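You operate a simulated robot arm through the tools that you are given. There is no shell and no other tool.

You are at the controls of a simulated robot arm. One attempt, no reset.

TASK
Switch the monitor on, book the job on the new ticket and file it under BOOKED.
Fine: press the job's key, then BOOK, once each; leave the other keys and tickets.

It is judged by the outcome, as a careful person would: the job done as asked, and still so three seconds after it is handed in. It fails if anything else is knocked over, pushed out of place, dropped, spilled or broken.

THE ROBOT
A 7-joint arm with a three-finger gripper, fixed in place. Base frame: the origin is on the floor under the middle of its stand, x ahead of it, y to its left, z up; the work surface is at about z = 1090. Readings come in mm, degrees, newtons and seconds.
It reaches about 1342 mm from its shoulder. Its first joint turns from -166.0 to 166.0 degrees. Payload 2.69 kg.
Tool frame: the origin (TCP) lies between the finger pads and is the grasp point; the fingertips stand 30 mm ahead of it; z points along the fingers, y is the line along which they close. The gripper opens to 128 mm; its body begins 117 mm behind the TCP.
Orientation is that of the tool frame in the base frame, as [roll, pitch, yaw] about the fixed x, y, z axes, in that order (R = Rz(yaw) Ry(pitch) Rx(roll)). With the fingers straight down and closing along the base's y, the tool's x points along the base's -x, its y along +y and its z along -z.

THE INTERFACE
- The arm moves only by the tool apply_moves. Its argument "motion" is a list of rows, each an object of numbers (a shift or turn left out is 0, a gripper value left out holds the last): "fingers": the gripper command, from -1 (fully open) to 1 (shut), values between in proportion; "x", "y", "z": the shift along the base's x, y, z in cm; "ax", "ay", "az": the turn, a rotation vector about the base's x, y, z in degrees. In form: [{"fingers": .., "x": .., "y": .., "z": .., "ax": .., "ay": .., "az": ..}, ...]. A call has 1 to 20 rows; each row is the pose to reach, as a shift and turn from the pose commanded when the call began. Each row takes 0.2 s and may step no farther than 50 mm and 8.6 degrees from the row before; otherwise, or with a gripper value out of range, the whole call is refused. Where a pose cannot be reached the arm comes as near as it can. A force on the tool above 40 N (or 10 N above the force at the start of the call, whichever is more), or a blocked arm, ends the call early, and 0.2 s more pass. Each finger travels about 127 mm/s and halts on what it meets, pressing with about 27 N; the grip force reading is that of the motor and also rises with nothing between the fingers. The clock runs only during rows and for 0.2 s after the last one: add rows that repeat a pose to give the fingers time. It gives the time, the measured TCP pose, the force on the tool (base axes), the opening and the grip force at its end, in the units of the frame above (readings bear some noise), with the torque about the TCP (base axes, N m) and any sound that the robot's microphone picked up.
- Cameras (640 x 400 px; columns grow to the right, rows downward): "scene" is fixed at [53.5, 486.6, 1741.8]; the picture's right is [-0.87, -0.49, 0.00], its down [-0.16, 0.29, -0.94] and it looks along [0.46, -0.82, -0.33] (base axes); focal length 367 px, centre (320, 200). "wrist" rides on the gripper at [58, 54, -131] in the tool frame; the picture's right is [-0.68, 0.74, 0.00], its down [-0.62, -0.57, -0.55] and it looks along [-0.40, -0.37, 0.84] (tool axes); focal length 234 px, centre (320, 200). There is no depth. A picture from a camera that has moved, and an enlarged one, comes with that camera's place and axes in the base frame and with its lens. The place of the scene camera against the robot may be out by one fixed shift of up to 18 mm in any direction.
- get_image(camera): a new picture of that camera. The clock stands still meanwhile.
- lift_body(by): moves the trunk up (or, below 0, down) by that many mm; the arm rides with it, the base frame stays. It gives what a move gives, with no picture.
- enlarge(camera, box): a new picture of the part [left, top, right, bottom] of that camera's present view, enlarged. The clock stands still meanwhile.
- sign_off(): hands the job in; it is judged then, once.

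Nothing tells you positions but the pictures and the camera data. Unless the task says otherwise, let go and move clear before handing in.

The tools are called after "Request:" as a command line: name --argument value ..., lists and objects as JSON in quotes. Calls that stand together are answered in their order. apply_moves: Moves the arm, as the interface text tells. Its arguments: {"type":"object","properties":{"motion":{"type":"array","items":{"type":"object","properties":{"fingers":{"type":"number"},"x":{"type":"number"},"y":{"type":"number"},"z":{"type":"number"},"ax":{"type":"number"},"ay":{"type":"number"},"az":{"type":"number"}}}}},"required":["motion"]} The other tools are called the same way: lift_body (by) moves the trunk up or down; get_image (camera) takes a picture; enlarge (camera, box) takes an enlarged picture of a part of a camera's view; sign_off () hands the job in.

At the start:

```text
clock: 0.0
eef_pos: [664.4, -211.6, 1588.4]
tool_rot: [-180.0, 0.1, 180.0]
contact_force: [-0.4, 0.1, 0.3]
torque: [-0.02, 0.0, -0.01]
width: 128.0
grip_force: 0.0
trunk travel left (down, up): [-200.0, 150.0]
```

scene: 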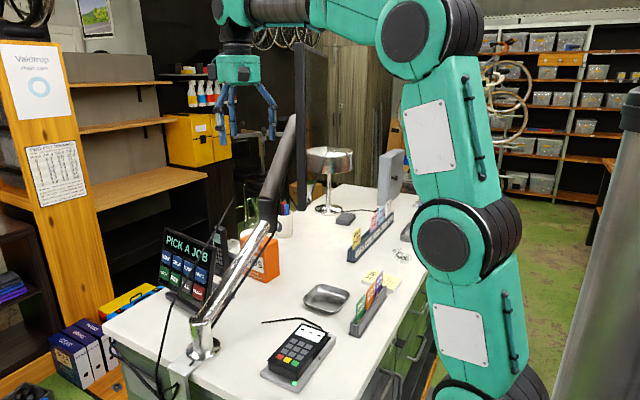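
wrist: 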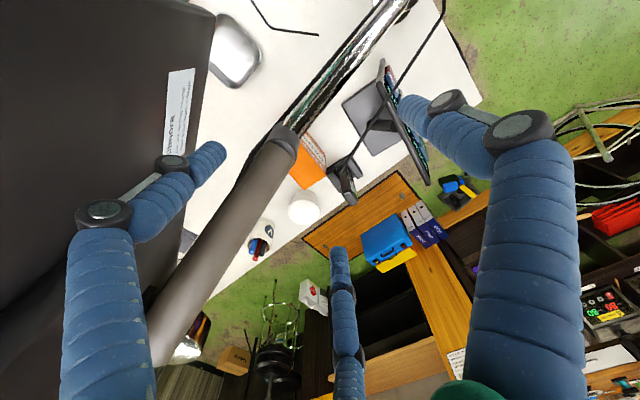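

I see a counter with a tablet reading "PICK A JOB", a monitor on an arm, a card terminal, ticket racks and a tray. I'll take enlarged views before moving anything.

Request:
enlarge --camera "scene" --box '[150, 220, 250, 320]'

Request:
enlarge --camera "scene" --box '[320, 180, 440, 340]'

Request:
enlarge --camera "scene" --box '[220, 20, 420, 220]'

Request:
enlarge --camera "scene" --box '[240, 270, 360, 400]'

```text
4.00 times, centred on (200, 270) of scene
camera zoom: at [53.5, 486.6, 1741.8], right [-0.87, -0.49, 0.0], down [-0.16, 0.29, -0.94], along [0.46, -0.82, -0.33], focal length 1468 px, centre (800, -80)
```

zoom: 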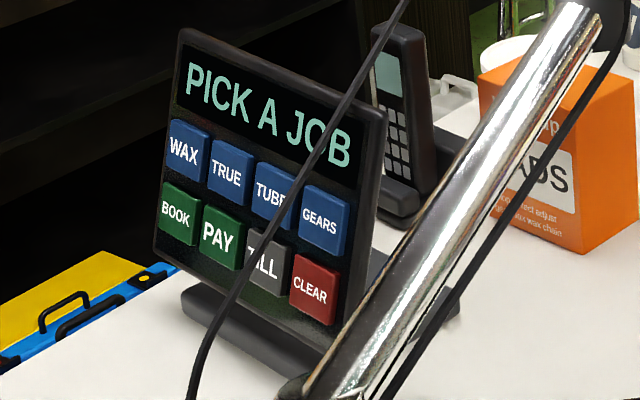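

```text
2.50 times, centred on (380, 260) of scene
camera zoom: at [53.5, 486.6, 1741.8], right [-0.87, -0.49, 0.0], down [-0.16, 0.29, -0.94], along [0.46, -0.82, -0.33], focal length 917 px, centre (170, 50)
```

zoom: 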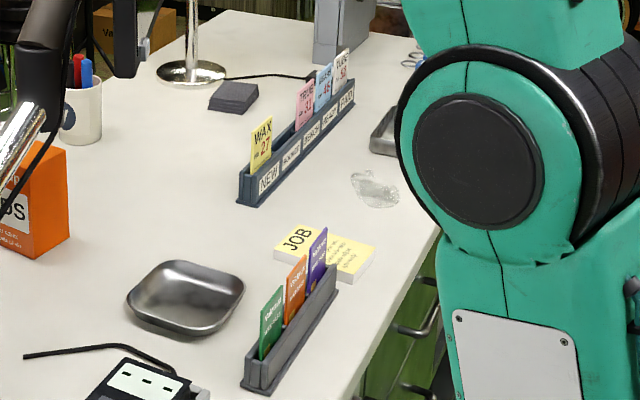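

```text
2.00 times, centred on (320, 120) of scene
camera zoom: at [53.5, 486.6, 1741.8], right [-0.87, -0.49, 0.0], down [-0.16, 0.29, -0.94], along [0.46, -0.82, -0.33], focal length 734 px, centre (320, 360)
```

zoom: 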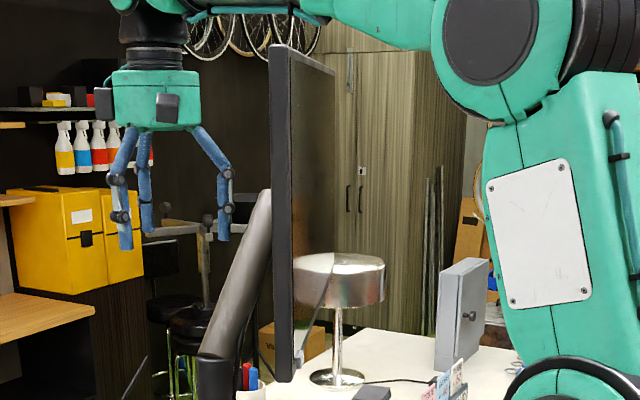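

```text
3.08 times, centred on (300, 335) of scene
camera zoom: at [53.5, 486.6, 1741.8], right [-0.87, -0.49, 0.0], down [-0.16, 0.29, -0.94], along [0.46, -0.82, -0.33], focal length 1129 px, centre (382, -215)
```

zoom: 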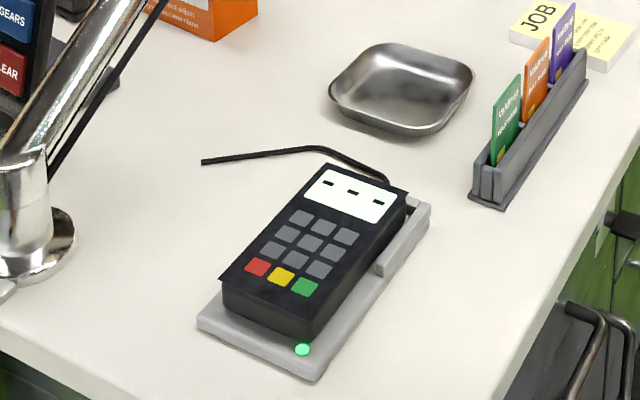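

The rack's NEW slot seems to hold a yellow WAX ticket, and the next slot appears to be BOOKED and empty. I'll zoom in on the rack and the monitor to check this.

Request:
enlarge --camera "scene" --box '[340, 195, 400, 265]'

Request:
enlarge --camera "scene" --box '[280, 30, 340, 220]'

Request:
enlarge --camera "wrist" --box '[0, 0, 240, 200]'

Request:
enlarge --camera "wrist" --box '[320, 40, 460, 200]'

```text
5.71 times, centred on (370, 230) of scene
camera zoom: at [53.5, 486.6, 1741.8], right [-0.87, -0.49, 0.0], down [-0.16, 0.29, -0.94], along [0.46, -0.82, -0.33], focal length 2097 px, centre (34, 29)
```

zoom: 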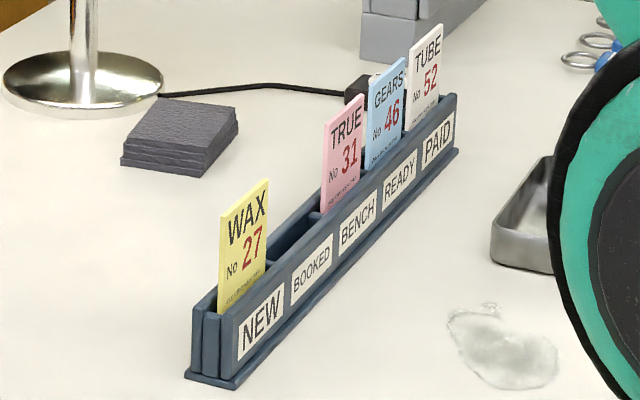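

```text
2.11 times, centred on (310, 125) of scene
camera zoom: at [53.5, 486.6, 1741.8], right [-0.87, -0.49, 0.0], down [-0.16, 0.29, -0.94], along [0.46, -0.82, -0.33], focal length 772 px, centre (341, 358)
```

zoom: 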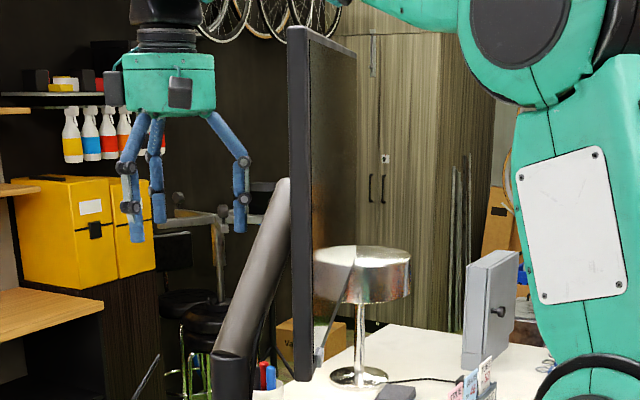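

```text
2.00 times, centred on (120, 100) of wrist
camera zoom: at [606.4, -157.5, 1719.3], right [0.68, 0.74, 0.0], down [0.62, -0.57, 0.55], along [0.4, -0.37, -0.84], focal length 468 px, centre (720, 400)
```

zoom: 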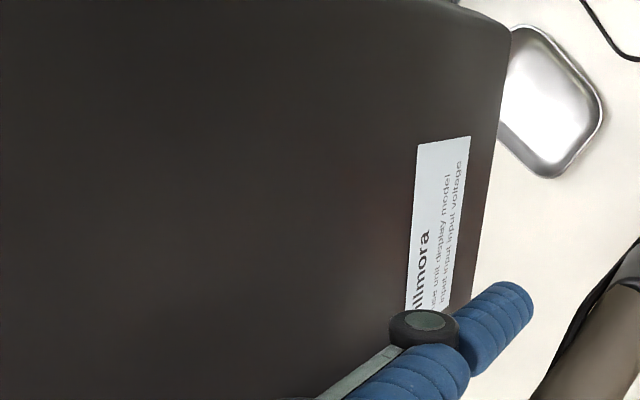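

```text
2.50 times, centred on (390, 120) of wrist
camera zoom: at [606.4, -157.5, 1719.3], right [0.68, 0.74, 0.0], down [0.62, -0.57, 0.55], along [0.4, -0.37, -0.84], focal length 585 px, centre (145, 400)
```

zoom: 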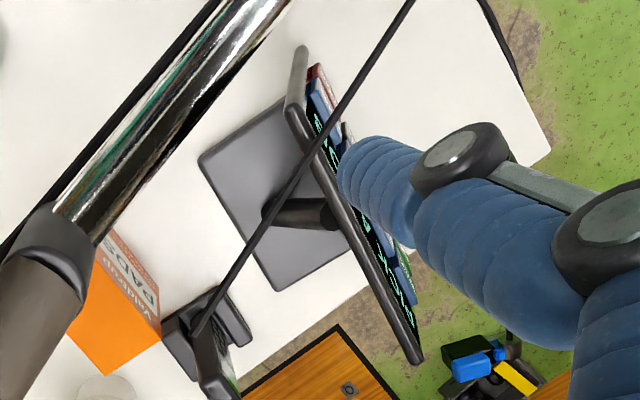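

The new ticket is WAX No 27, and the BOOKED slot beside it is empty. Next I need to find the monitor's power button, so I'll zoom in on its lower edge and look again at the keypad.

Request:
enlarge --camera "scene" --box '[285, 150, 345, 215]'

Request:
enlarge --camera "scene" --box '[285, 30, 345, 95]'

Request:
enlarge --camera "scene" --box '[285, 90, 345, 155]'

Request:
enlarge --camera "scene" --box '[160, 220, 220, 300]'

Request:
enlarge --camera "scene" --box '[190, 30, 290, 150]'

```text
6.15 times, centred on (315, 182) of scene
camera zoom: at [53.5, 486.6, 1741.8], right [-0.87, -0.49, 0.0], down [-0.16, 0.29, -0.94], along [0.46, -0.82, -0.33], focal length 2258 px, centre (351, 308)
```

zoom: 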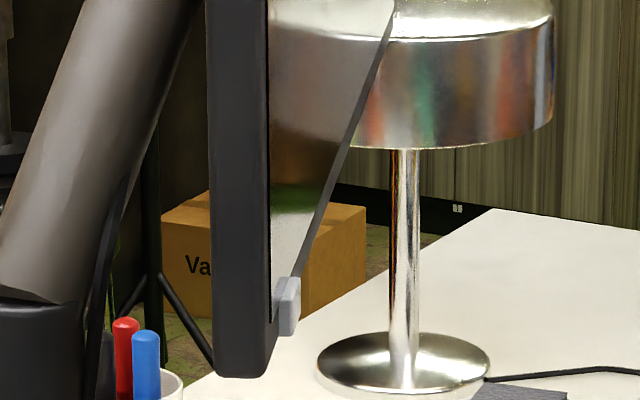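

```text
6.15 times, centred on (315, 62) of scene
camera zoom: at [53.5, 486.6, 1741.8], right [-0.87, -0.49, 0.0], down [-0.16, 0.29, -0.94], along [0.46, -0.82, -0.33], focal length 2258 px, centre (351, 1046)
```

zoom: 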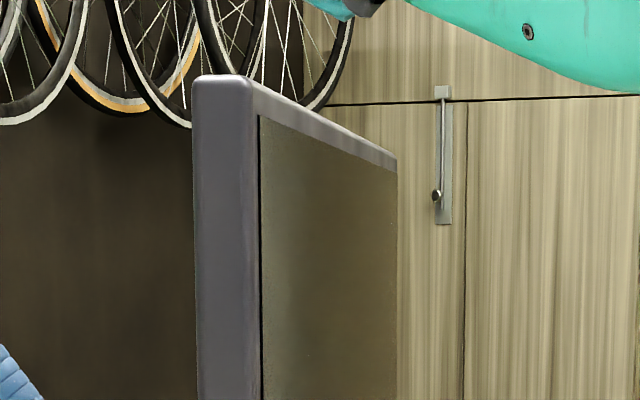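

```text
6.15 times, centred on (315, 122) of scene
camera zoom: at [53.5, 486.6, 1741.8], right [-0.87, -0.49, 0.0], down [-0.16, 0.29, -0.94], along [0.46, -0.82, -0.33], focal length 2258 px, centre (351, 677)
```

zoom: 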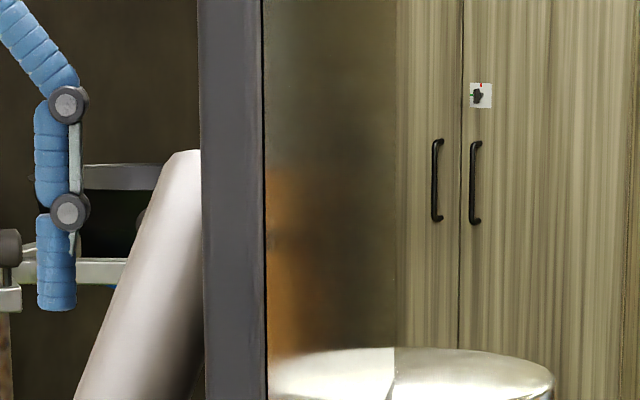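

```text
5.00 times, centred on (190, 260) of scene
camera zoom: at [53.5, 486.6, 1741.8], right [-0.87, -0.49, 0.0], down [-0.16, 0.29, -0.94], along [0.46, -0.82, -0.33], focal length 1834 px, centre (970, -100)
```

zoom: 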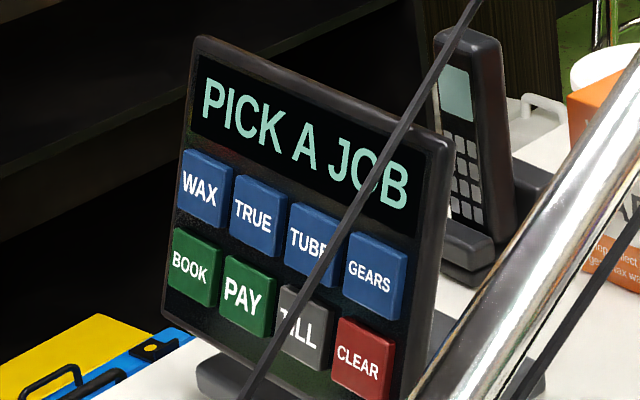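

```text
3.33 times, centred on (240, 90) of scene
camera zoom: at [53.5, 486.6, 1741.8], right [-0.87, -0.49, 0.0], down [-0.16, 0.29, -0.94], along [0.46, -0.82, -0.33], focal length 1223 px, centre (587, 567)
```

zoom: 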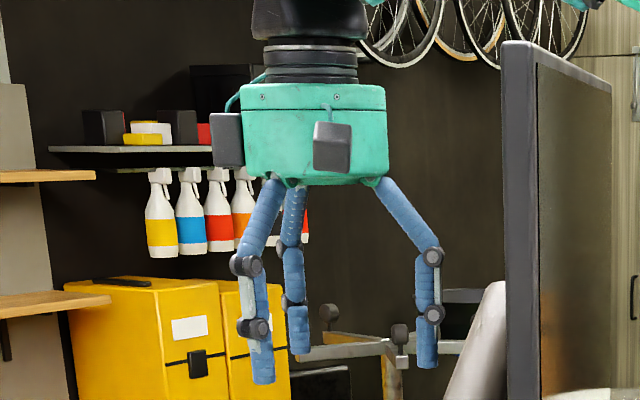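

The power button looks like the small grey block low on the monitor's near (+y) edge, about (490, -240, 1445). The keypad faces +y at around x 750-930, y -110, and the rack runs along y at about x 533. I'll move the gripper out from behind the monitor towards +y and look from there.

Request:
apply_moves --motion '[{"fingers": -1, "y": 4}, {"y": 8}, {"y": 12}, {"y": 16}, {"y": 20}, {"y": 24}]'

Request:
get_image --camera "wrist"

Request:
get_image --camera "scene"

```text
clock: 1.4
eef_pos: [665.0, 29.7, 1590.1]
tool_rot: [-179.9, -0.1, 179.9]
contact_force: [-0.6, 0.4, -0.3]
torque: [0.04, -0.03, -0.01]
width: 128.1
grip_force: 0.0
trunk travel left (down, up): [-200.0, 150.0]
```

```text
taken
camera wrist: at [606.6, 84.0, 1721.8], right [0.68, 0.74, 0.0], down [0.62, -0.57, 0.55], along [0.4, -0.37, -0.84], focal length 234 px, centre (320, 200)
```

wrist: 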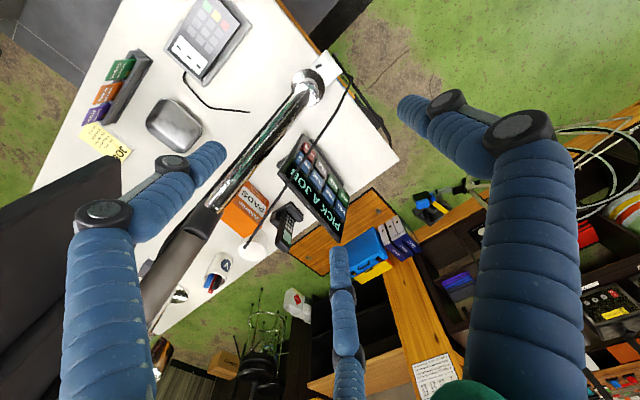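

```text
taken
```

scene: 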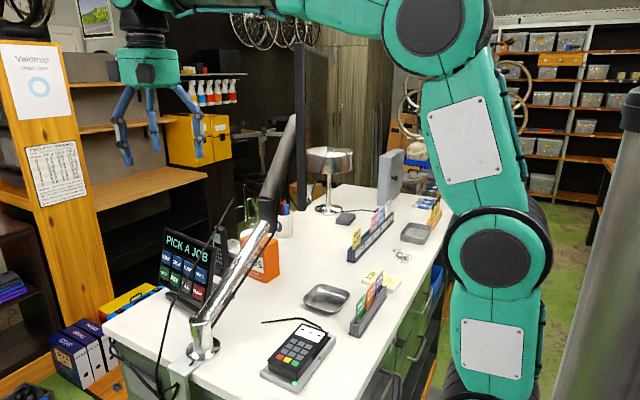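

I can now see the keypad, post and counter from above. I'll enlarge the wrist view of the keypad and monitor edge so I can triangulate them.

Request:
enlarge --camera "wrist" --box '[260, 120, 370, 250]'

Request:
enlarge --camera "wrist" --box '[0, 130, 160, 280]'

Request:
enlarge --camera "wrist" --box '[260, 20, 420, 180]'

```text
3.08 times, centred on (315, 185) of wrist
camera zoom: at [606.6, 84.0, 1721.8], right [0.68, 0.74, 0.0], down [0.62, -0.57, 0.55], along [0.4, -0.37, -0.84], focal length 720 px, centre (335, 246)
```

zoom: 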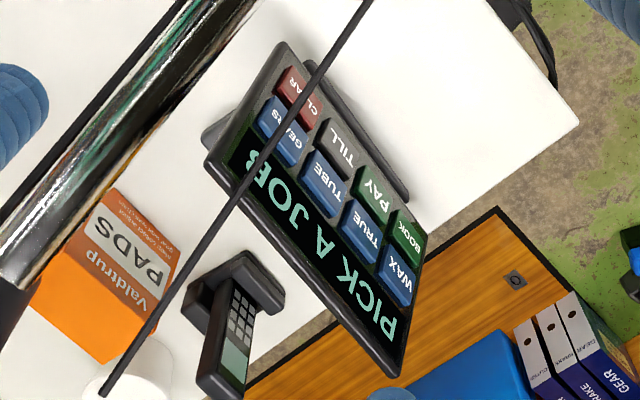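

```text
2.67 times, centred on (80, 205) of wrist
camera zoom: at [606.6, 84.0, 1721.8], right [0.68, 0.74, 0.0], down [0.62, -0.57, 0.55], along [0.4, -0.37, -0.84], focal length 624 px, centre (960, 187)
```

zoom: 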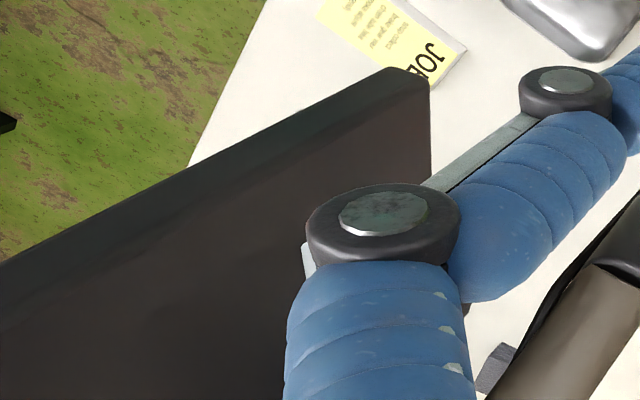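

```text
2.50 times, centred on (340, 100) of wrist
camera zoom: at [606.6, 84.0, 1721.8], right [0.68, 0.74, 0.0], down [0.62, -0.57, 0.55], along [0.4, -0.37, -0.84], focal length 585 px, centre (270, 450)
```

zoom: 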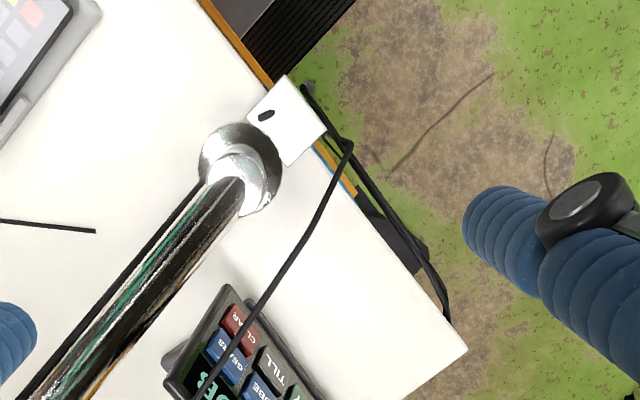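

Triangulated key positions are WAX ≈ (897, -112, 1235) and BOOK ≈ (894, -97, 1193), with about 50 mm between keys. I'll close the fingers to see what shape the tip makes for pressing.

Request:
apply_moves --motion '[{"fingers": 1}, {"fingers": 1}, {"fingers": 1}, {"fingers": 1}, {"fingers": 1}]'

Request:
get_image --camera "wrist"

Request:
enlarge --camera "scene" --box '[90, 20, 230, 180]'

```text
clock: 2.6
eef_pos: [664.3, 30.0, 1591.1]
tool_rot: [179.9, 0.1, 179.9]
contact_force: [0.9, 0.8, 0.4]
torque: [-0.02, 0.02, 0.0]
width: 2.3
grip_force: 26.8
trunk travel left (down, up): [-200.0, 150.0]
```

```text
taken
camera wrist: at [606.9, 83.5, 1721.5], right [0.68, 0.74, 0.0], down [0.62, -0.57, 0.55], along [0.4, -0.37, -0.84], focal length 234 px, centre (320, 200)
```

wrist: 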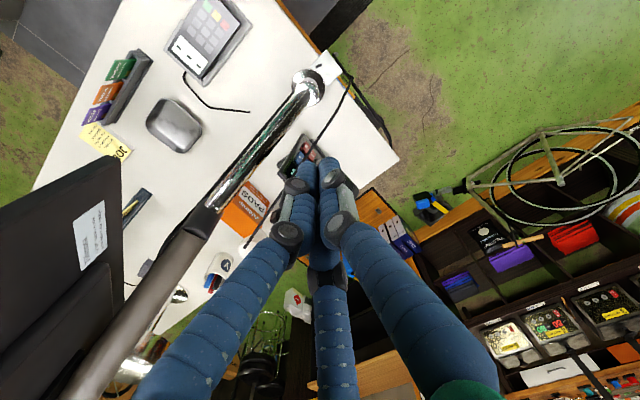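

```text
2.50 times, centred on (160, 100) of scene
camera zoom: at [53.5, 486.6, 1741.8], right [-0.87, -0.49, 0.0], down [-0.16, 0.29, -0.94], along [0.46, -0.82, -0.33], focal length 917 px, centre (720, 450)
```

zoom: 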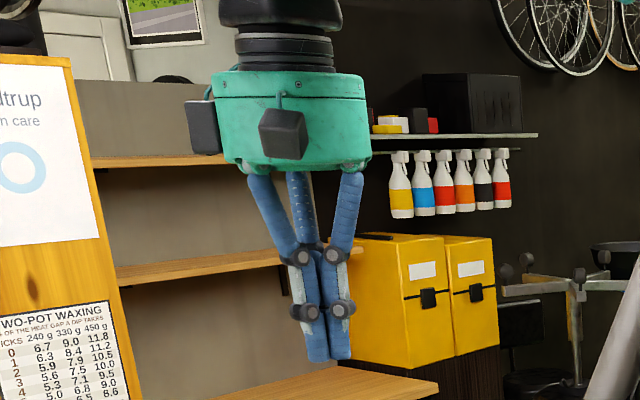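

Closed, the fingers form a compact cluster of about 35 mm, which is fine for pressing. I'll pull back towards the robot on the free +y side of the monitor, then tilt to bring the monitor's front into view.

Request:
apply_moves --motion '[{"fingers": 1, "x": -4, "y": 1, "z": 1}, {"x": -8, "y": 2, "z": 2}, {"x": -12, "y": 3, "z": 3}, {"x": -16, "y": 3, "z": 4}, {"x": -20, "y": 3, "z": 4}]'

Request:
get_image --camera "wrist"

Request:
get_image --camera "scene"

```text
clock: 3.8
eef_pos: [465.5, 58.1, 1626.8]
tool_rot: [-180.0, 0.0, 180.0]
contact_force: [1.3, -0.4, 0.3]
torque: [0.0, -0.01, -0.01]
width: 2.4
grip_force: 26.5
trunk travel left (down, up): [-200.0, 150.0]
```

```text
taken
camera wrist: at [405.8, 112.4, 1757.2], right [0.68, 0.74, 0.0], down [0.62, -0.57, 0.55], along [0.4, -0.37, -0.84], focal length 234 px, centre (320, 200)
```

wrist: 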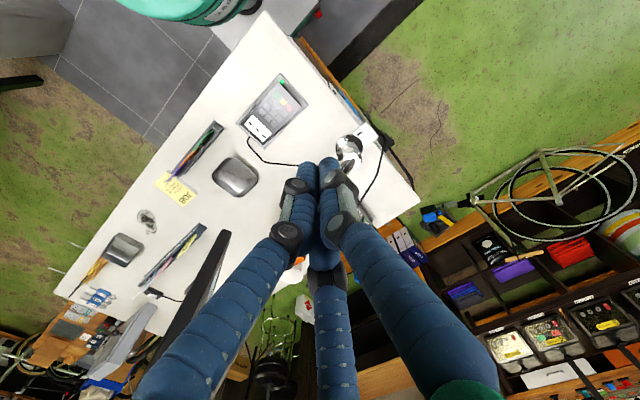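

```text
taken
```

scene: 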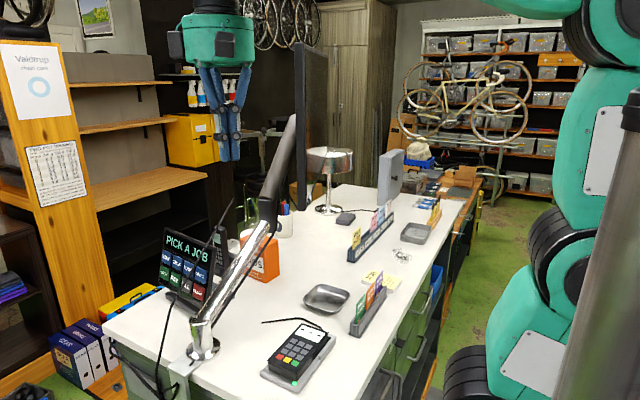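

The arm folded without trouble. Now I'll tilt the tool so the fingers point towards (+x, -y, down) and the wrist camera looks along the monitor's front.

Request:
apply_moves --motion '[{"ax": -6.15, "ay": -4.45, "x": -1}, {"ax": -12.3, "ay": -8.9, "x": -2}, {"ax": -18.45, "ay": -13.35, "x": -3}, {"ax": -24.6, "ay": -17.8, "x": -4}, {"ax": -30.75, "ay": -22.25, "x": -5}, {"ax": -36.9, "ay": -26.7, "x": -6}]'

Request:
get_image --camera "wrist"

Request:
get_image --camera "scene"

```text
clock: 5.2
eef_pos: [405.0, 60.7, 1626.7]
tool_rot: [-140.4, 24.8, -171.1]
contact_force: [1.1, -0.4, -0.7]
torque: [0.04, -0.01, -0.02]
width: 2.1
grip_force: 27.2
trunk travel left (down, up): [-200.0, 150.0]
```

```text
taken
camera wrist: at [305.4, 170.7, 1663.8], right [0.71, 0.69, -0.14], down [0.24, -0.05, 0.97], along [0.66, -0.72, -0.2], focal length 234 px, centre (320, 200)
```

wrist: 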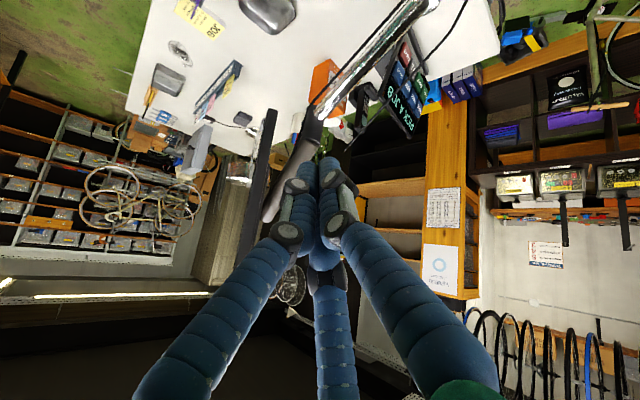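

```text
taken
```

scene: 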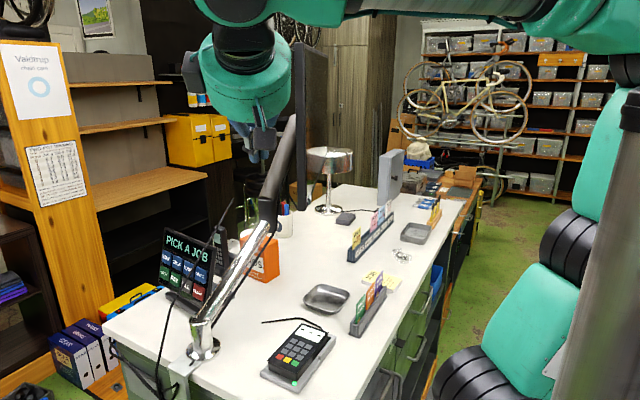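

The wrist view is upside down, and the monitor's front edge is left of centre in it. I'll enlarge that part to locate the button.

Request:
enlarge --camera "wrist" --box '[230, 95, 300, 165]'

Request:
enlarge --camera "wrist" --box '[200, 90, 320, 270]'

```text
5.71 times, centred on (265, 130) of wrist
camera zoom: at [305.4, 170.7, 1663.8], right [0.71, 0.69, -0.14], down [0.24, -0.05, 0.97], along [0.66, -0.72, -0.2], focal length 1338 px, centre (634, 600)
```

zoom: 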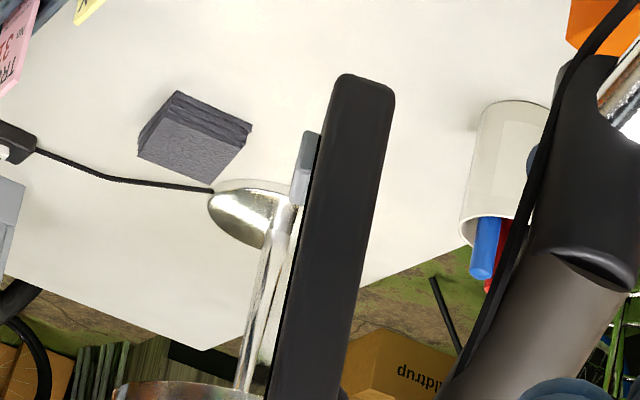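

```text
2.22 times, centred on (260, 180) of wrist
camera zoom: at [305.4, 170.7, 1663.8], right [0.71, 0.69, -0.14], down [0.24, -0.05, 0.97], along [0.66, -0.72, -0.2], focal length 520 px, centre (453, 244)
```

zoom: 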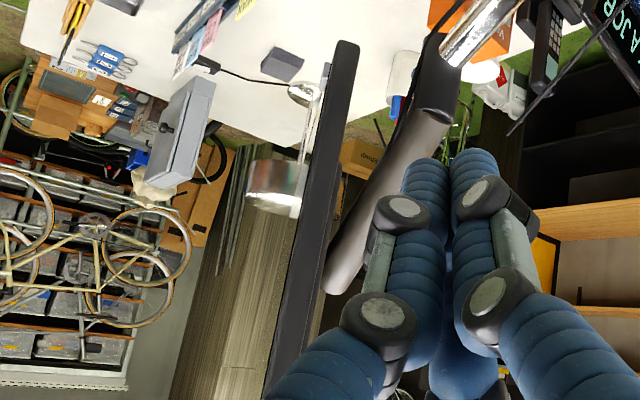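

I have the monitor's near lower corner at about (492, -224, 1411), with the button just inside it on the front face. I'll move a little towards the front side for a better look.

Request:
apply_moves --motion '[{"x": -1, "y": -4, "z": -2}, {"x": -2, "y": -8, "z": -4}, {"x": -3, "y": -12, "z": -6}, {"x": -4, "y": -15, "z": -8}]'

Request:
get_image --camera "wrist"

Request:
get_image --camera "scene"

```text
clock: 6.2
eef_pos: [364.6, -89.7, 1548.1]
tool_rot: [-140.4, 24.8, -171.0]
contact_force: [0.7, 0.0, -0.1]
torque: [0.01, 0.01, 0.01]
width: 2.3
grip_force: 26.7
trunk travel left (down, up): [-200.0, 150.0]
```

```text
taken
camera wrist: at [265.0, 21.2, 1584.9], right [0.71, 0.69, -0.14], down [0.24, -0.05, 0.97], along [0.66, -0.72, -0.2], focal length 234 px, centre (320, 200)
```

wrist: 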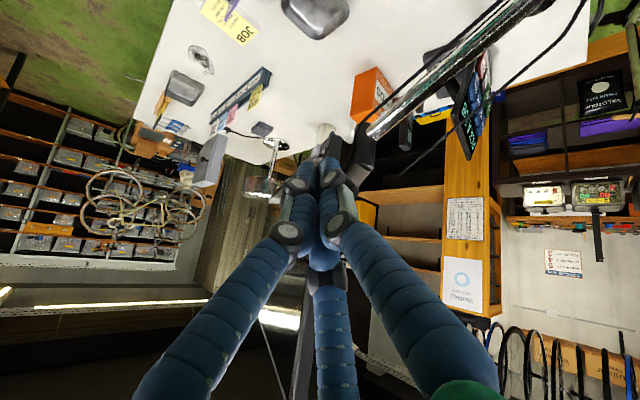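

```text
taken
```

scene: 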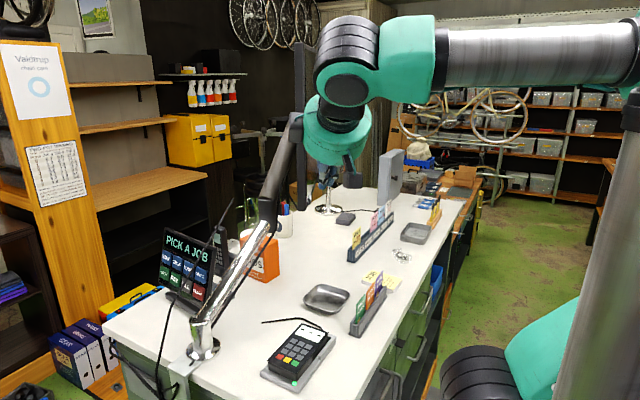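

The fingers now partly hide the monitor edge in the wrist view. I'll zoom in around the fingertips to see where the button lies relative to them.

Request:
enlarge --camera "wrist" --box '[270, 110, 370, 230]'

Request:
enlarge --camera "scene" --box '[280, 130, 380, 220]'

```text
3.33 times, centred on (320, 170) of wrist
camera zoom: at [265.0, 21.2, 1584.9], right [0.71, 0.69, -0.14], down [0.24, -0.05, 0.97], along [0.66, -0.72, -0.2], focal length 781 px, centre (320, 300)
```

zoom: 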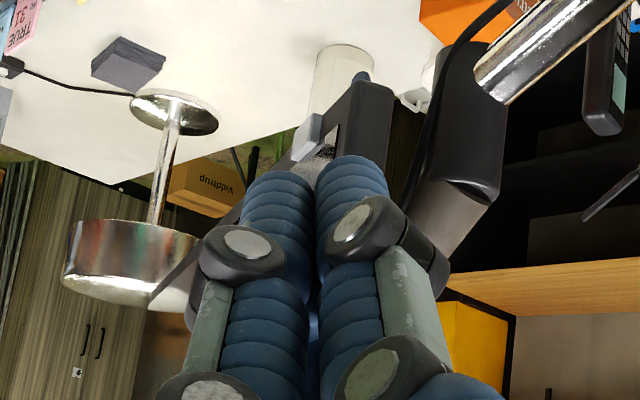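

```text
4.44 times, centred on (330, 175) of scene
camera zoom: at [53.5, 486.6, 1741.8], right [-0.87, -0.49, 0.0], down [-0.16, 0.29, -0.94], along [0.46, -0.82, -0.33], focal length 1631 px, centre (276, 311)
```

zoom: 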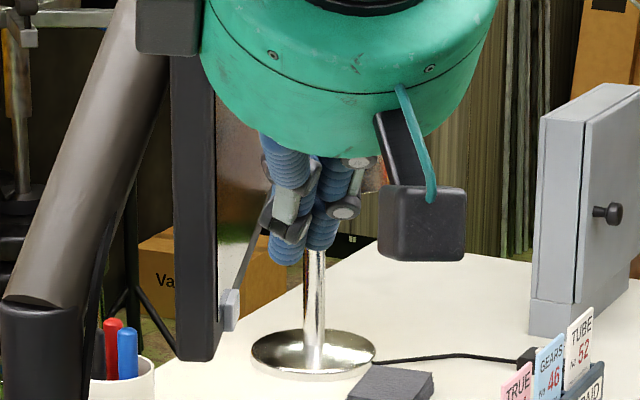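

I'll zoom further in on the button itself.

Request:
enlarge --camera "wrist" --box '[295, 115, 345, 165]'

Request:
enlarge --camera "scene" --box '[300, 165, 350, 215]'

```text
8.00 times, centred on (320, 140) of wrist
camera zoom: at [265.0, 21.2, 1584.9], right [0.71, 0.69, -0.14], down [0.24, -0.05, 0.97], along [0.66, -0.72, -0.2], focal length 1873 px, centre (320, 680)
```

zoom: 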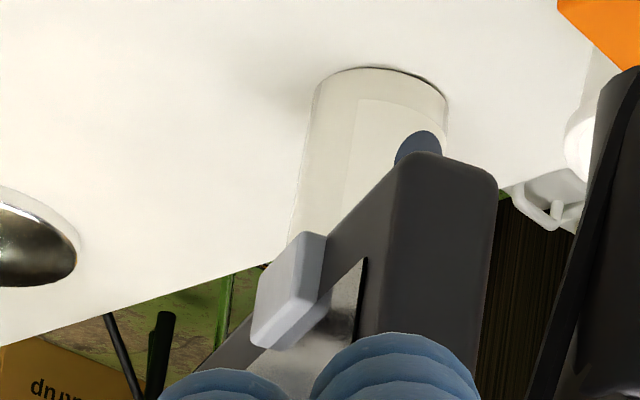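

```text
8.00 times, centred on (325, 190) of scene
camera zoom: at [53.5, 486.6, 1741.8], right [-0.87, -0.49, 0.0], down [-0.16, 0.29, -0.94], along [0.46, -0.82, -0.33], focal length 2935 px, centre (280, 280)
```

zoom: 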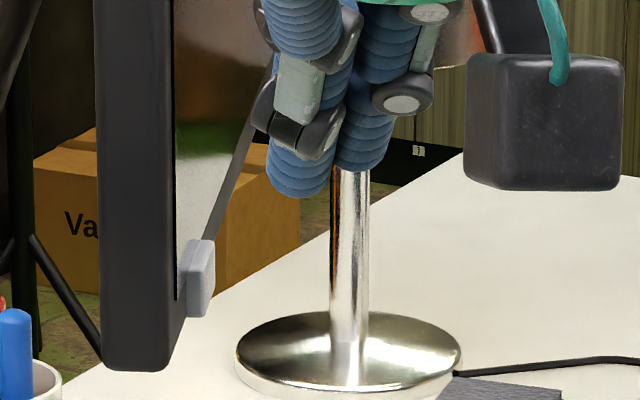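

The power button is clear now: a grey block of about 22 × 25 mm on the lower front bezel, its face centred near (511, -282, 1415). I'll tilt further towards the screen and move to a spot about 50 mm in front of it.

Request:
apply_moves --motion '[{"fingers": 1, "x": 0.8, "y": -3.5, "z": -2, "ax": 0.9, "ay": -1.8, "az": 2.0}, {"x": 1.8, "y": -7.2, "z": -4, "ax": 1.8, "ay": -3.6, "az": 4.1}, {"x": 3.0, "y": -10.8, "z": -6, "ax": 2.7, "ay": -5.4, "az": 6.1}, {"x": 4.2, "y": -14.4, "z": -8, "ax": 3.5, "ay": -7.3, "az": 8.1}, {"x": 5.2, "y": -17.4, "z": -10, "ax": 4.4, "ay": -9.1, "az": 10.2}, {"x": 6.2, "y": -20, "z": -12, "ax": 5.3, "ay": -10.9, "az": 12.2}]'

Request:
get_image --camera "wrist"

Request:
get_image --camera "scene"

```text
clock: 7.6
eef_pos: [425.4, -290.7, 1429.0]
tool_rot: [-143.2, 36.7, -160.3]
contact_force: [-0.4, 0.6, -0.3]
torque: [0.0, -0.01, 0.0]
width: 2.1
grip_force: 27.2
trunk travel left (down, up): [-200.0, 150.0]
```

```text
taken
camera wrist: at [298.7, -205.8, 1452.1], right [0.56, 0.83, 0.05], down [0.07, -0.11, 0.99], along [0.83, -0.55, -0.12], focal length 234 px, centre (320, 200)
```

wrist: 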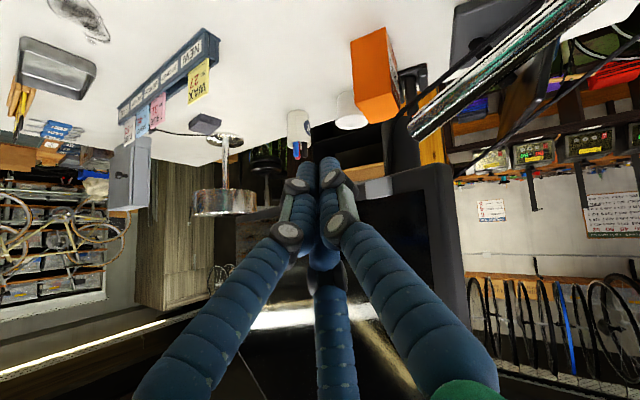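

```text
taken
```

scene: 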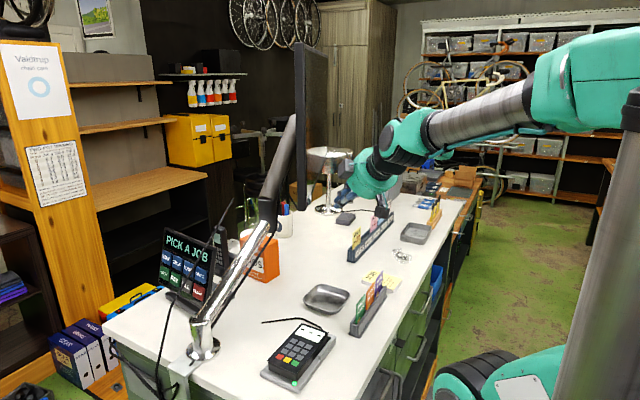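

The monitor's front, its bottom edge and the button are now visible just right of the fingertips. I'll zoom in to measure.

Request:
enlarge --camera "wrist" --box '[290, 130, 470, 240]'

Request:
enlarge --camera "scene" --box '[290, 150, 390, 220]'

```text
3.56 times, centred on (380, 185) of wrist
camera zoom: at [298.7, -205.8, 1452.1], right [0.56, 0.83, 0.05], down [0.07, -0.11, 0.99], along [0.83, -0.55, -0.12], focal length 833 px, centre (107, 253)
```

zoom: 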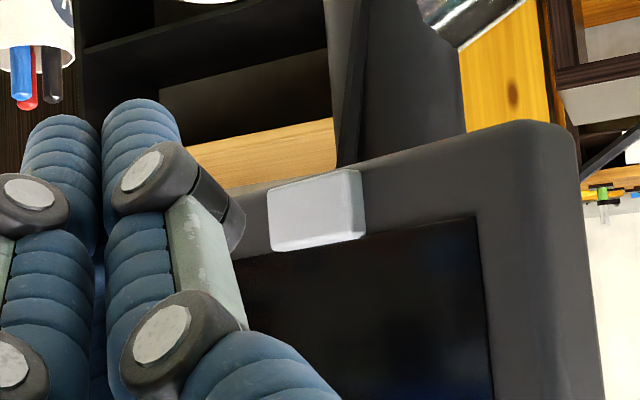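

```text
5.71 times, centred on (340, 185) of scene
camera zoom: at [53.5, 486.6, 1741.8], right [-0.87, -0.49, 0.0], down [-0.16, 0.29, -0.94], along [0.46, -0.82, -0.33], focal length 2097 px, centre (206, 286)
```

zoom: 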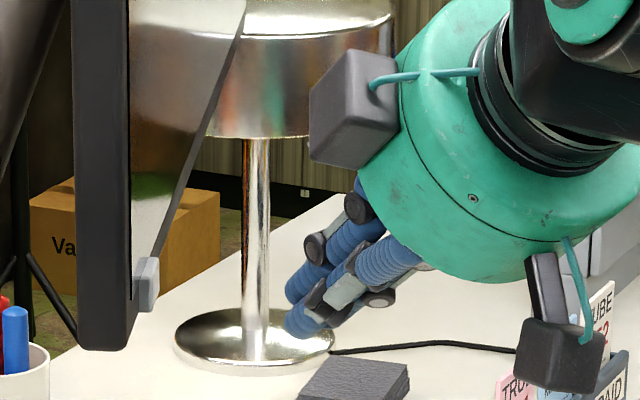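

Triangulation from three views puts the button face at about (509, -280, 1417). I'll close in to about 10 mm from it, aligned with its centre.

Request:
apply_moves --motion '[{"fingers": 1, "x": 0.6, "y": -1.27}, {"x": 2.3, "y": -0.47}, {"x": 4.0, "y": 0.33}, {"x": 4.67, "y": 0.64}]'

Request:
enlarge --camera "wrist" --box '[270, 110, 430, 230]'

Request:
enlarge --camera "scene" --box '[290, 150, 370, 220]'

```text
clock: 8.6
eef_pos: [473.4, -284.0, 1426.4]
tool_rot: [-143.4, 36.6, -160.2]
contact_force: [0.2, -0.1, 0.1]
torque: [-0.01, 0.04, 0.03]
width: 2.5
grip_force: 27.2
trunk travel left (down, up): [-200.0, 150.0]
```

```text
3.33 times, centred on (350, 170) of wrist
camera zoom: at [347.4, -200.6, 1451.8], right [0.56, 0.83, 0.05], down [0.07, -0.11, 0.99], along [0.83, -0.55, -0.12], focal length 781 px, centre (220, 300)
```

zoom: 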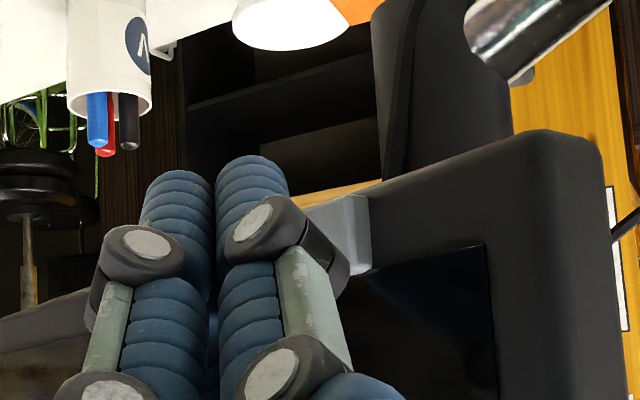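

```text
5.71 times, centred on (330, 185) of scene
camera zoom: at [53.5, 486.6, 1741.8], right [-0.87, -0.49, 0.0], down [-0.16, 0.29, -0.94], along [0.46, -0.82, -0.33], focal length 2097 px, centre (263, 286)
```

zoom: 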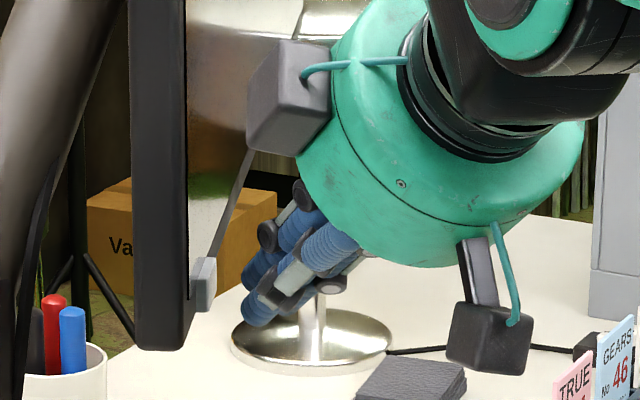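

Both the scene and wrist views show the fingertips level with the button, about 12 mm short of it. I'll raise 3 mm and press forward slowly, watching force and sound.

Request:
apply_moves --motion '[{"fingers": 1, "z": 0.3}, {"x": 0.45, "y": 0.21, "z": 0.3}, {"x": 0.9, "y": 0.42, "z": 0.3}, {"x": 1.13, "y": 0.53, "z": 0.3}]'

Request:
enlarge --camera "scene" --box '[290, 150, 370, 220]'

```text
clock: 9.6
eef_pos: [486.0, -279.4, 1431.9]
tool_rot: [-143.3, 36.6, -160.1]
contact_force: [-0.2, -0.2, -0.2]
torque: [0.01, -0.01, 0.03]
width: 2.1
grip_force: 26.9
trunk travel left (down, up): [-200.0, 150.0]
```

```text
5.71 times, centred on (330, 185) of scene
camera zoom: at [53.5, 486.6, 1741.8], right [-0.87, -0.49, 0.0], down [-0.16, 0.29, -0.94], along [0.46, -0.82, -0.33], focal length 2097 px, centre (263, 286)
```

zoom: 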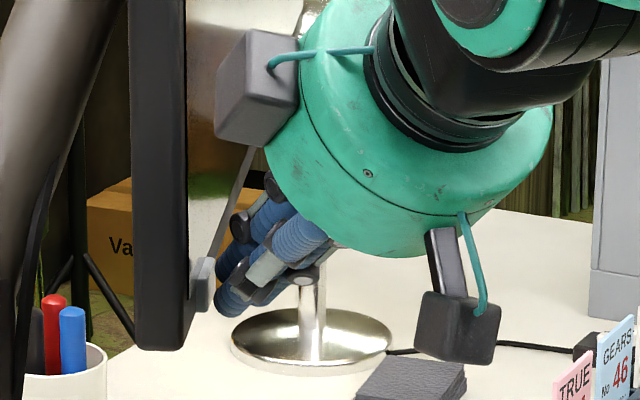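

The tips are about touching the button, with no force yet. I'll continue in 2 mm steps.

Request:
apply_moves --motion '[{"fingers": 1, "x": 0.18, "y": 0.085}, {"x": 0.27, "y": 0.127}, {"x": 0.36, "y": 0.17}]'

Request:
enlarge --camera "scene" --box '[290, 150, 370, 220]'

```text
clock: 10.4
eef_pos: [487.1, -277.5, 1431.0]
tool_rot: [-143.2, 36.5, -160.3]
contact_force: [-2.1, -2.2, 0.5]
torque: [0.02, -0.01, -0.06]
width: 2.2
grip_force: 27.3
trunk travel left (down, up): [-200.0, 150.0]
heard: click
```

```text
5.71 times, centred on (330, 185) of scene
camera zoom: at [53.5, 486.6, 1741.8], right [-0.87, -0.49, 0.0], down [-0.16, 0.29, -0.94], along [0.46, -0.82, -0.33], focal length 2097 px, centre (263, 286)
```

zoom: 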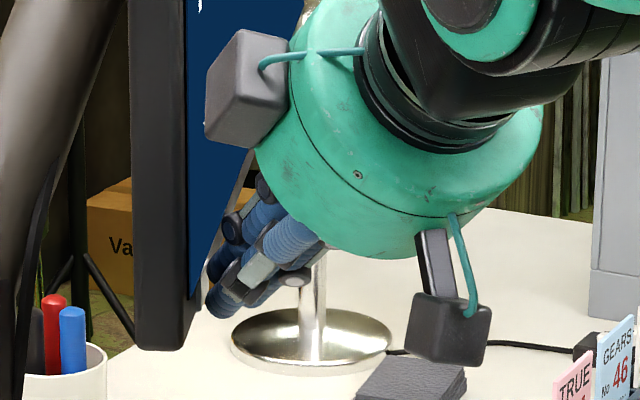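

I heard a click and the screen has turned blue, so the monitor is on. I'll back straight off the button.

Request:
apply_moves --motion '[{"fingers": 1, "x": -0.9, "y": -0.42}, {"x": -3.6, "y": -1.7}, {"x": -6.0, "y": -2.0, "z": 1.0}, {"x": -7.5, "y": -1.0, "z": 3.0}]'

Request:
get_image --camera "wrist"

Request:
get_image --camera "scene"

```text
clock: 11.4
eef_pos: [411.2, -289.0, 1461.9]
tool_rot: [-143.3, 36.6, -160.2]
contact_force: [1.0, 0.1, 0.1]
torque: [0.01, -0.02, 0.04]
width: 1.9
grip_force: 27.1
trunk travel left (down, up): [-200.0, 150.0]
```

```text
taken
camera wrist: at [286.5, -204.2, 1486.3], right [0.56, 0.83, 0.05], down [0.07, -0.11, 0.99], along [0.83, -0.55, -0.12], focal length 234 px, centre (320, 200)
```

wrist: 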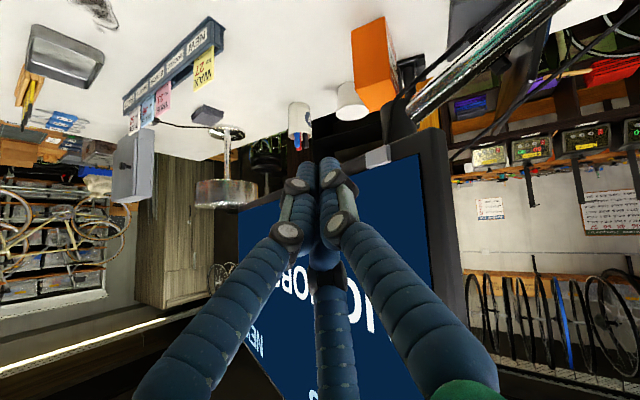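

```text
taken
```

scene: 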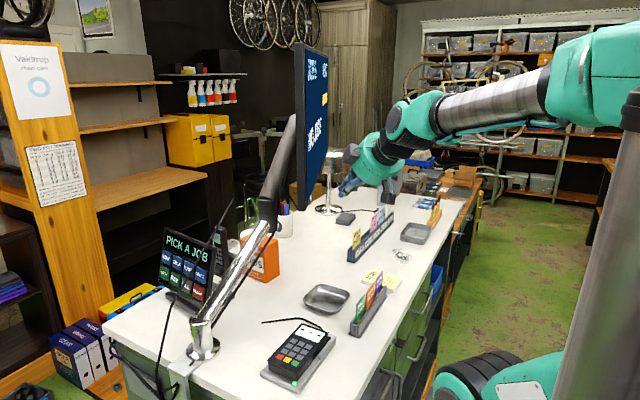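

The monitor is showing text. I'll read it before going on.

Request:
enlarge --camera "wrist" --box '[230, 140, 470, 400]'

Request:
enlarge --camera "scene" --box '[295, 35, 340, 215]'

Request:
enlarge --camera "scene" --box '[295, 40, 335, 80]'

```text
1.54 times, centred on (350, 270) of wrist
camera zoom: at [286.5, -204.2, 1486.3], right [0.56, 0.83, 0.05], down [0.07, -0.11, 0.99], along [0.83, -0.55, -0.12], focal length 360 px, centre (274, 92)
```

zoom: 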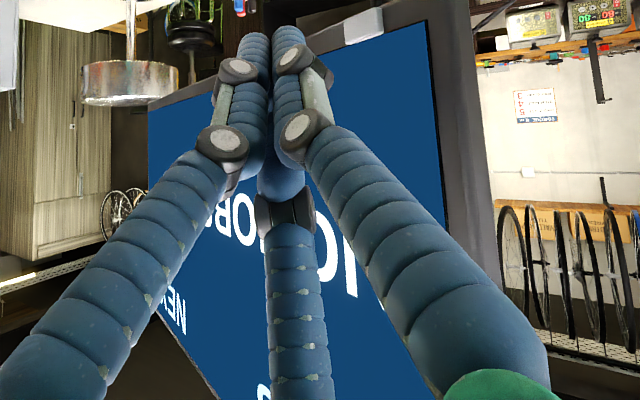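

```text
2.22 times, centred on (318, 125) of scene
camera zoom: at [53.5, 486.6, 1741.8], right [-0.87, -0.49, 0.0], down [-0.16, 0.29, -0.94], along [0.46, -0.82, -0.33], focal length 815 px, centre (326, 367)
```

zoom: 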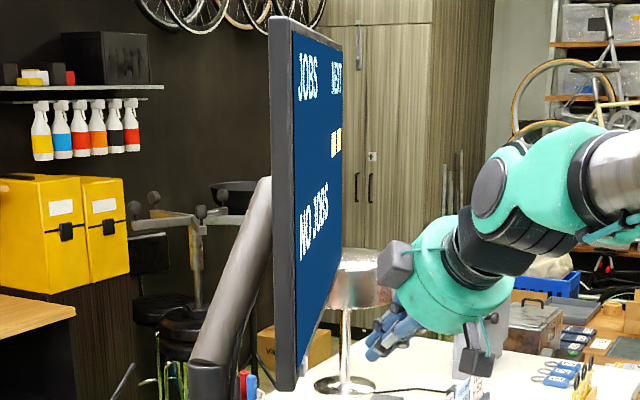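

```text
10.00 times, centred on (315, 60) of scene
camera zoom: at [53.5, 486.6, 1741.8], right [-0.87, -0.49, 0.0], down [-0.16, 0.29, -0.94], along [0.46, -0.82, -0.33], focal length 3669 px, centre (370, 1600)
```

zoom: 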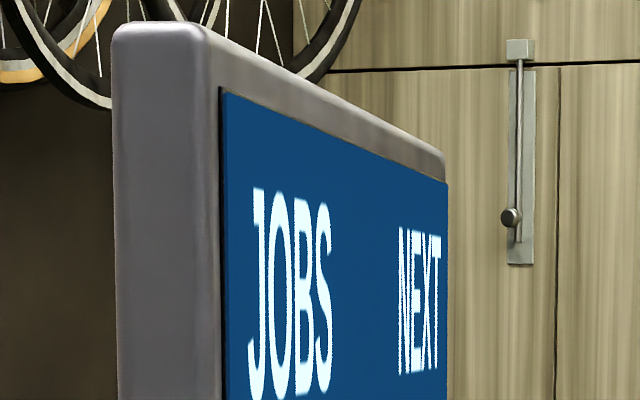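

The screen reads "JOBS / NEXT / NO JOBS" with something yellow beside it. I'll read the yellow part too.

Request:
enlarge --camera "scene" --box '[305, 70, 335, 120]'

Request:
enlarge --camera "wrist" --box '[10, 10, 240, 150]'

```text
8.00 times, centred on (320, 95) of scene
camera zoom: at [53.5, 486.6, 1741.8], right [-0.87, -0.49, 0.0], down [-0.16, 0.29, -0.94], along [0.46, -0.82, -0.33], focal length 2935 px, centre (320, 1040)
```

zoom: 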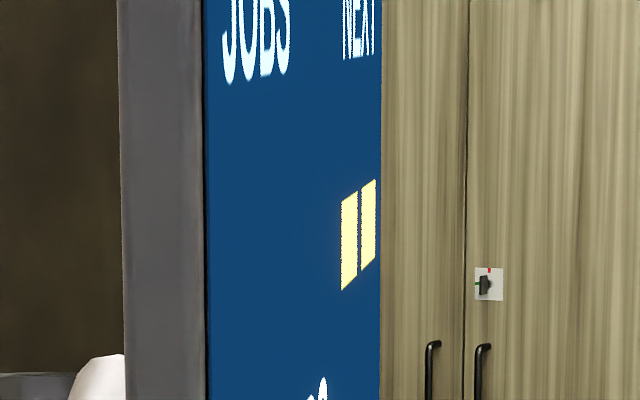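

```text
2.78 times, centred on (125, 80) of wrist
camera zoom: at [286.5, -204.2, 1486.3], right [0.56, 0.83, 0.05], down [0.07, -0.11, 0.99], along [0.83, -0.55, -0.12], focal length 652 px, centre (863, 534)
```

zoom: 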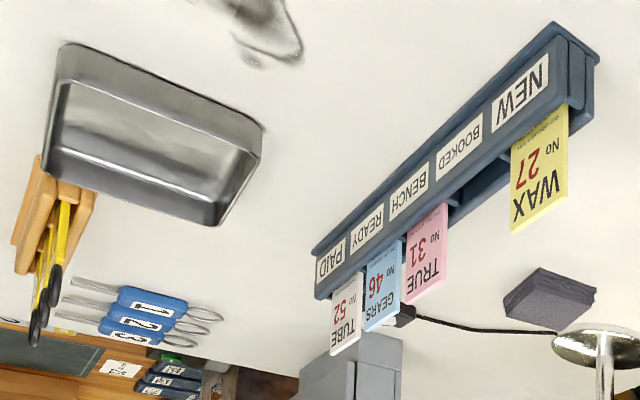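

The monitor reads "JOBS – NEXT –– – NO JOBS", and the rack confirms WAX No 27 under NEW with BOOKED empty. I'll retrace my path out past the monitor's near edge and undo the tilt on the way.

Request:
apply_moves --motion '[{"fingers": 1, "x": -0.8, "y": 3.4, "z": 1.6, "ax": -0.9, "ay": 1.8, "az": -2.0}, {"x": -1.6, "y": 6.8, "z": 3.2, "ax": -1.8, "ay": 3.6, "az": -4.1}, {"x": -2.4, "y": 10.2, "z": 4.8, "ax": -2.7, "ay": 5.4, "az": -6.1}, {"x": -3.2, "y": 13.6, "z": 6.4, "ax": -3.5, "ay": 7.3, "az": -8.1}, {"x": -4.0, "y": 17.0, "z": 8.0, "ax": -4.4, "ay": 9.1, "az": -10.2}, {"x": -4.6, "y": 20.0, "z": 9.0, "ax": -5.3, "ay": 10.9, "az": -12.2}, {"x": -3.6, "y": 24.0, "z": 11.0, "ax": -5.3, "ay": 10.9, "az": -12.2}, {"x": -2.4, "y": 28.0, "z": 13.0, "ax": -5.3, "ay": 10.9, "az": -12.2}, {"x": -1.2, "y": 32.0, "z": 15.0, "ax": -5.3, "ay": 10.9, "az": -12.2}, {"x": -0.4, "y": 35.0, "z": 16.5, "ax": -5.3, "ay": 10.9, "az": -12.2}]'

```text
clock: 13.6
eef_pos: [411.5, 60.2, 1624.3]
tool_rot: [-140.4, 24.7, -171.1]
contact_force: [0.0, -0.4, -0.3]
torque: [-0.02, 0.02, -0.03]
width: 2.1
grip_force: 27.5
trunk travel left (down, up): [-200.0, 150.0]
```

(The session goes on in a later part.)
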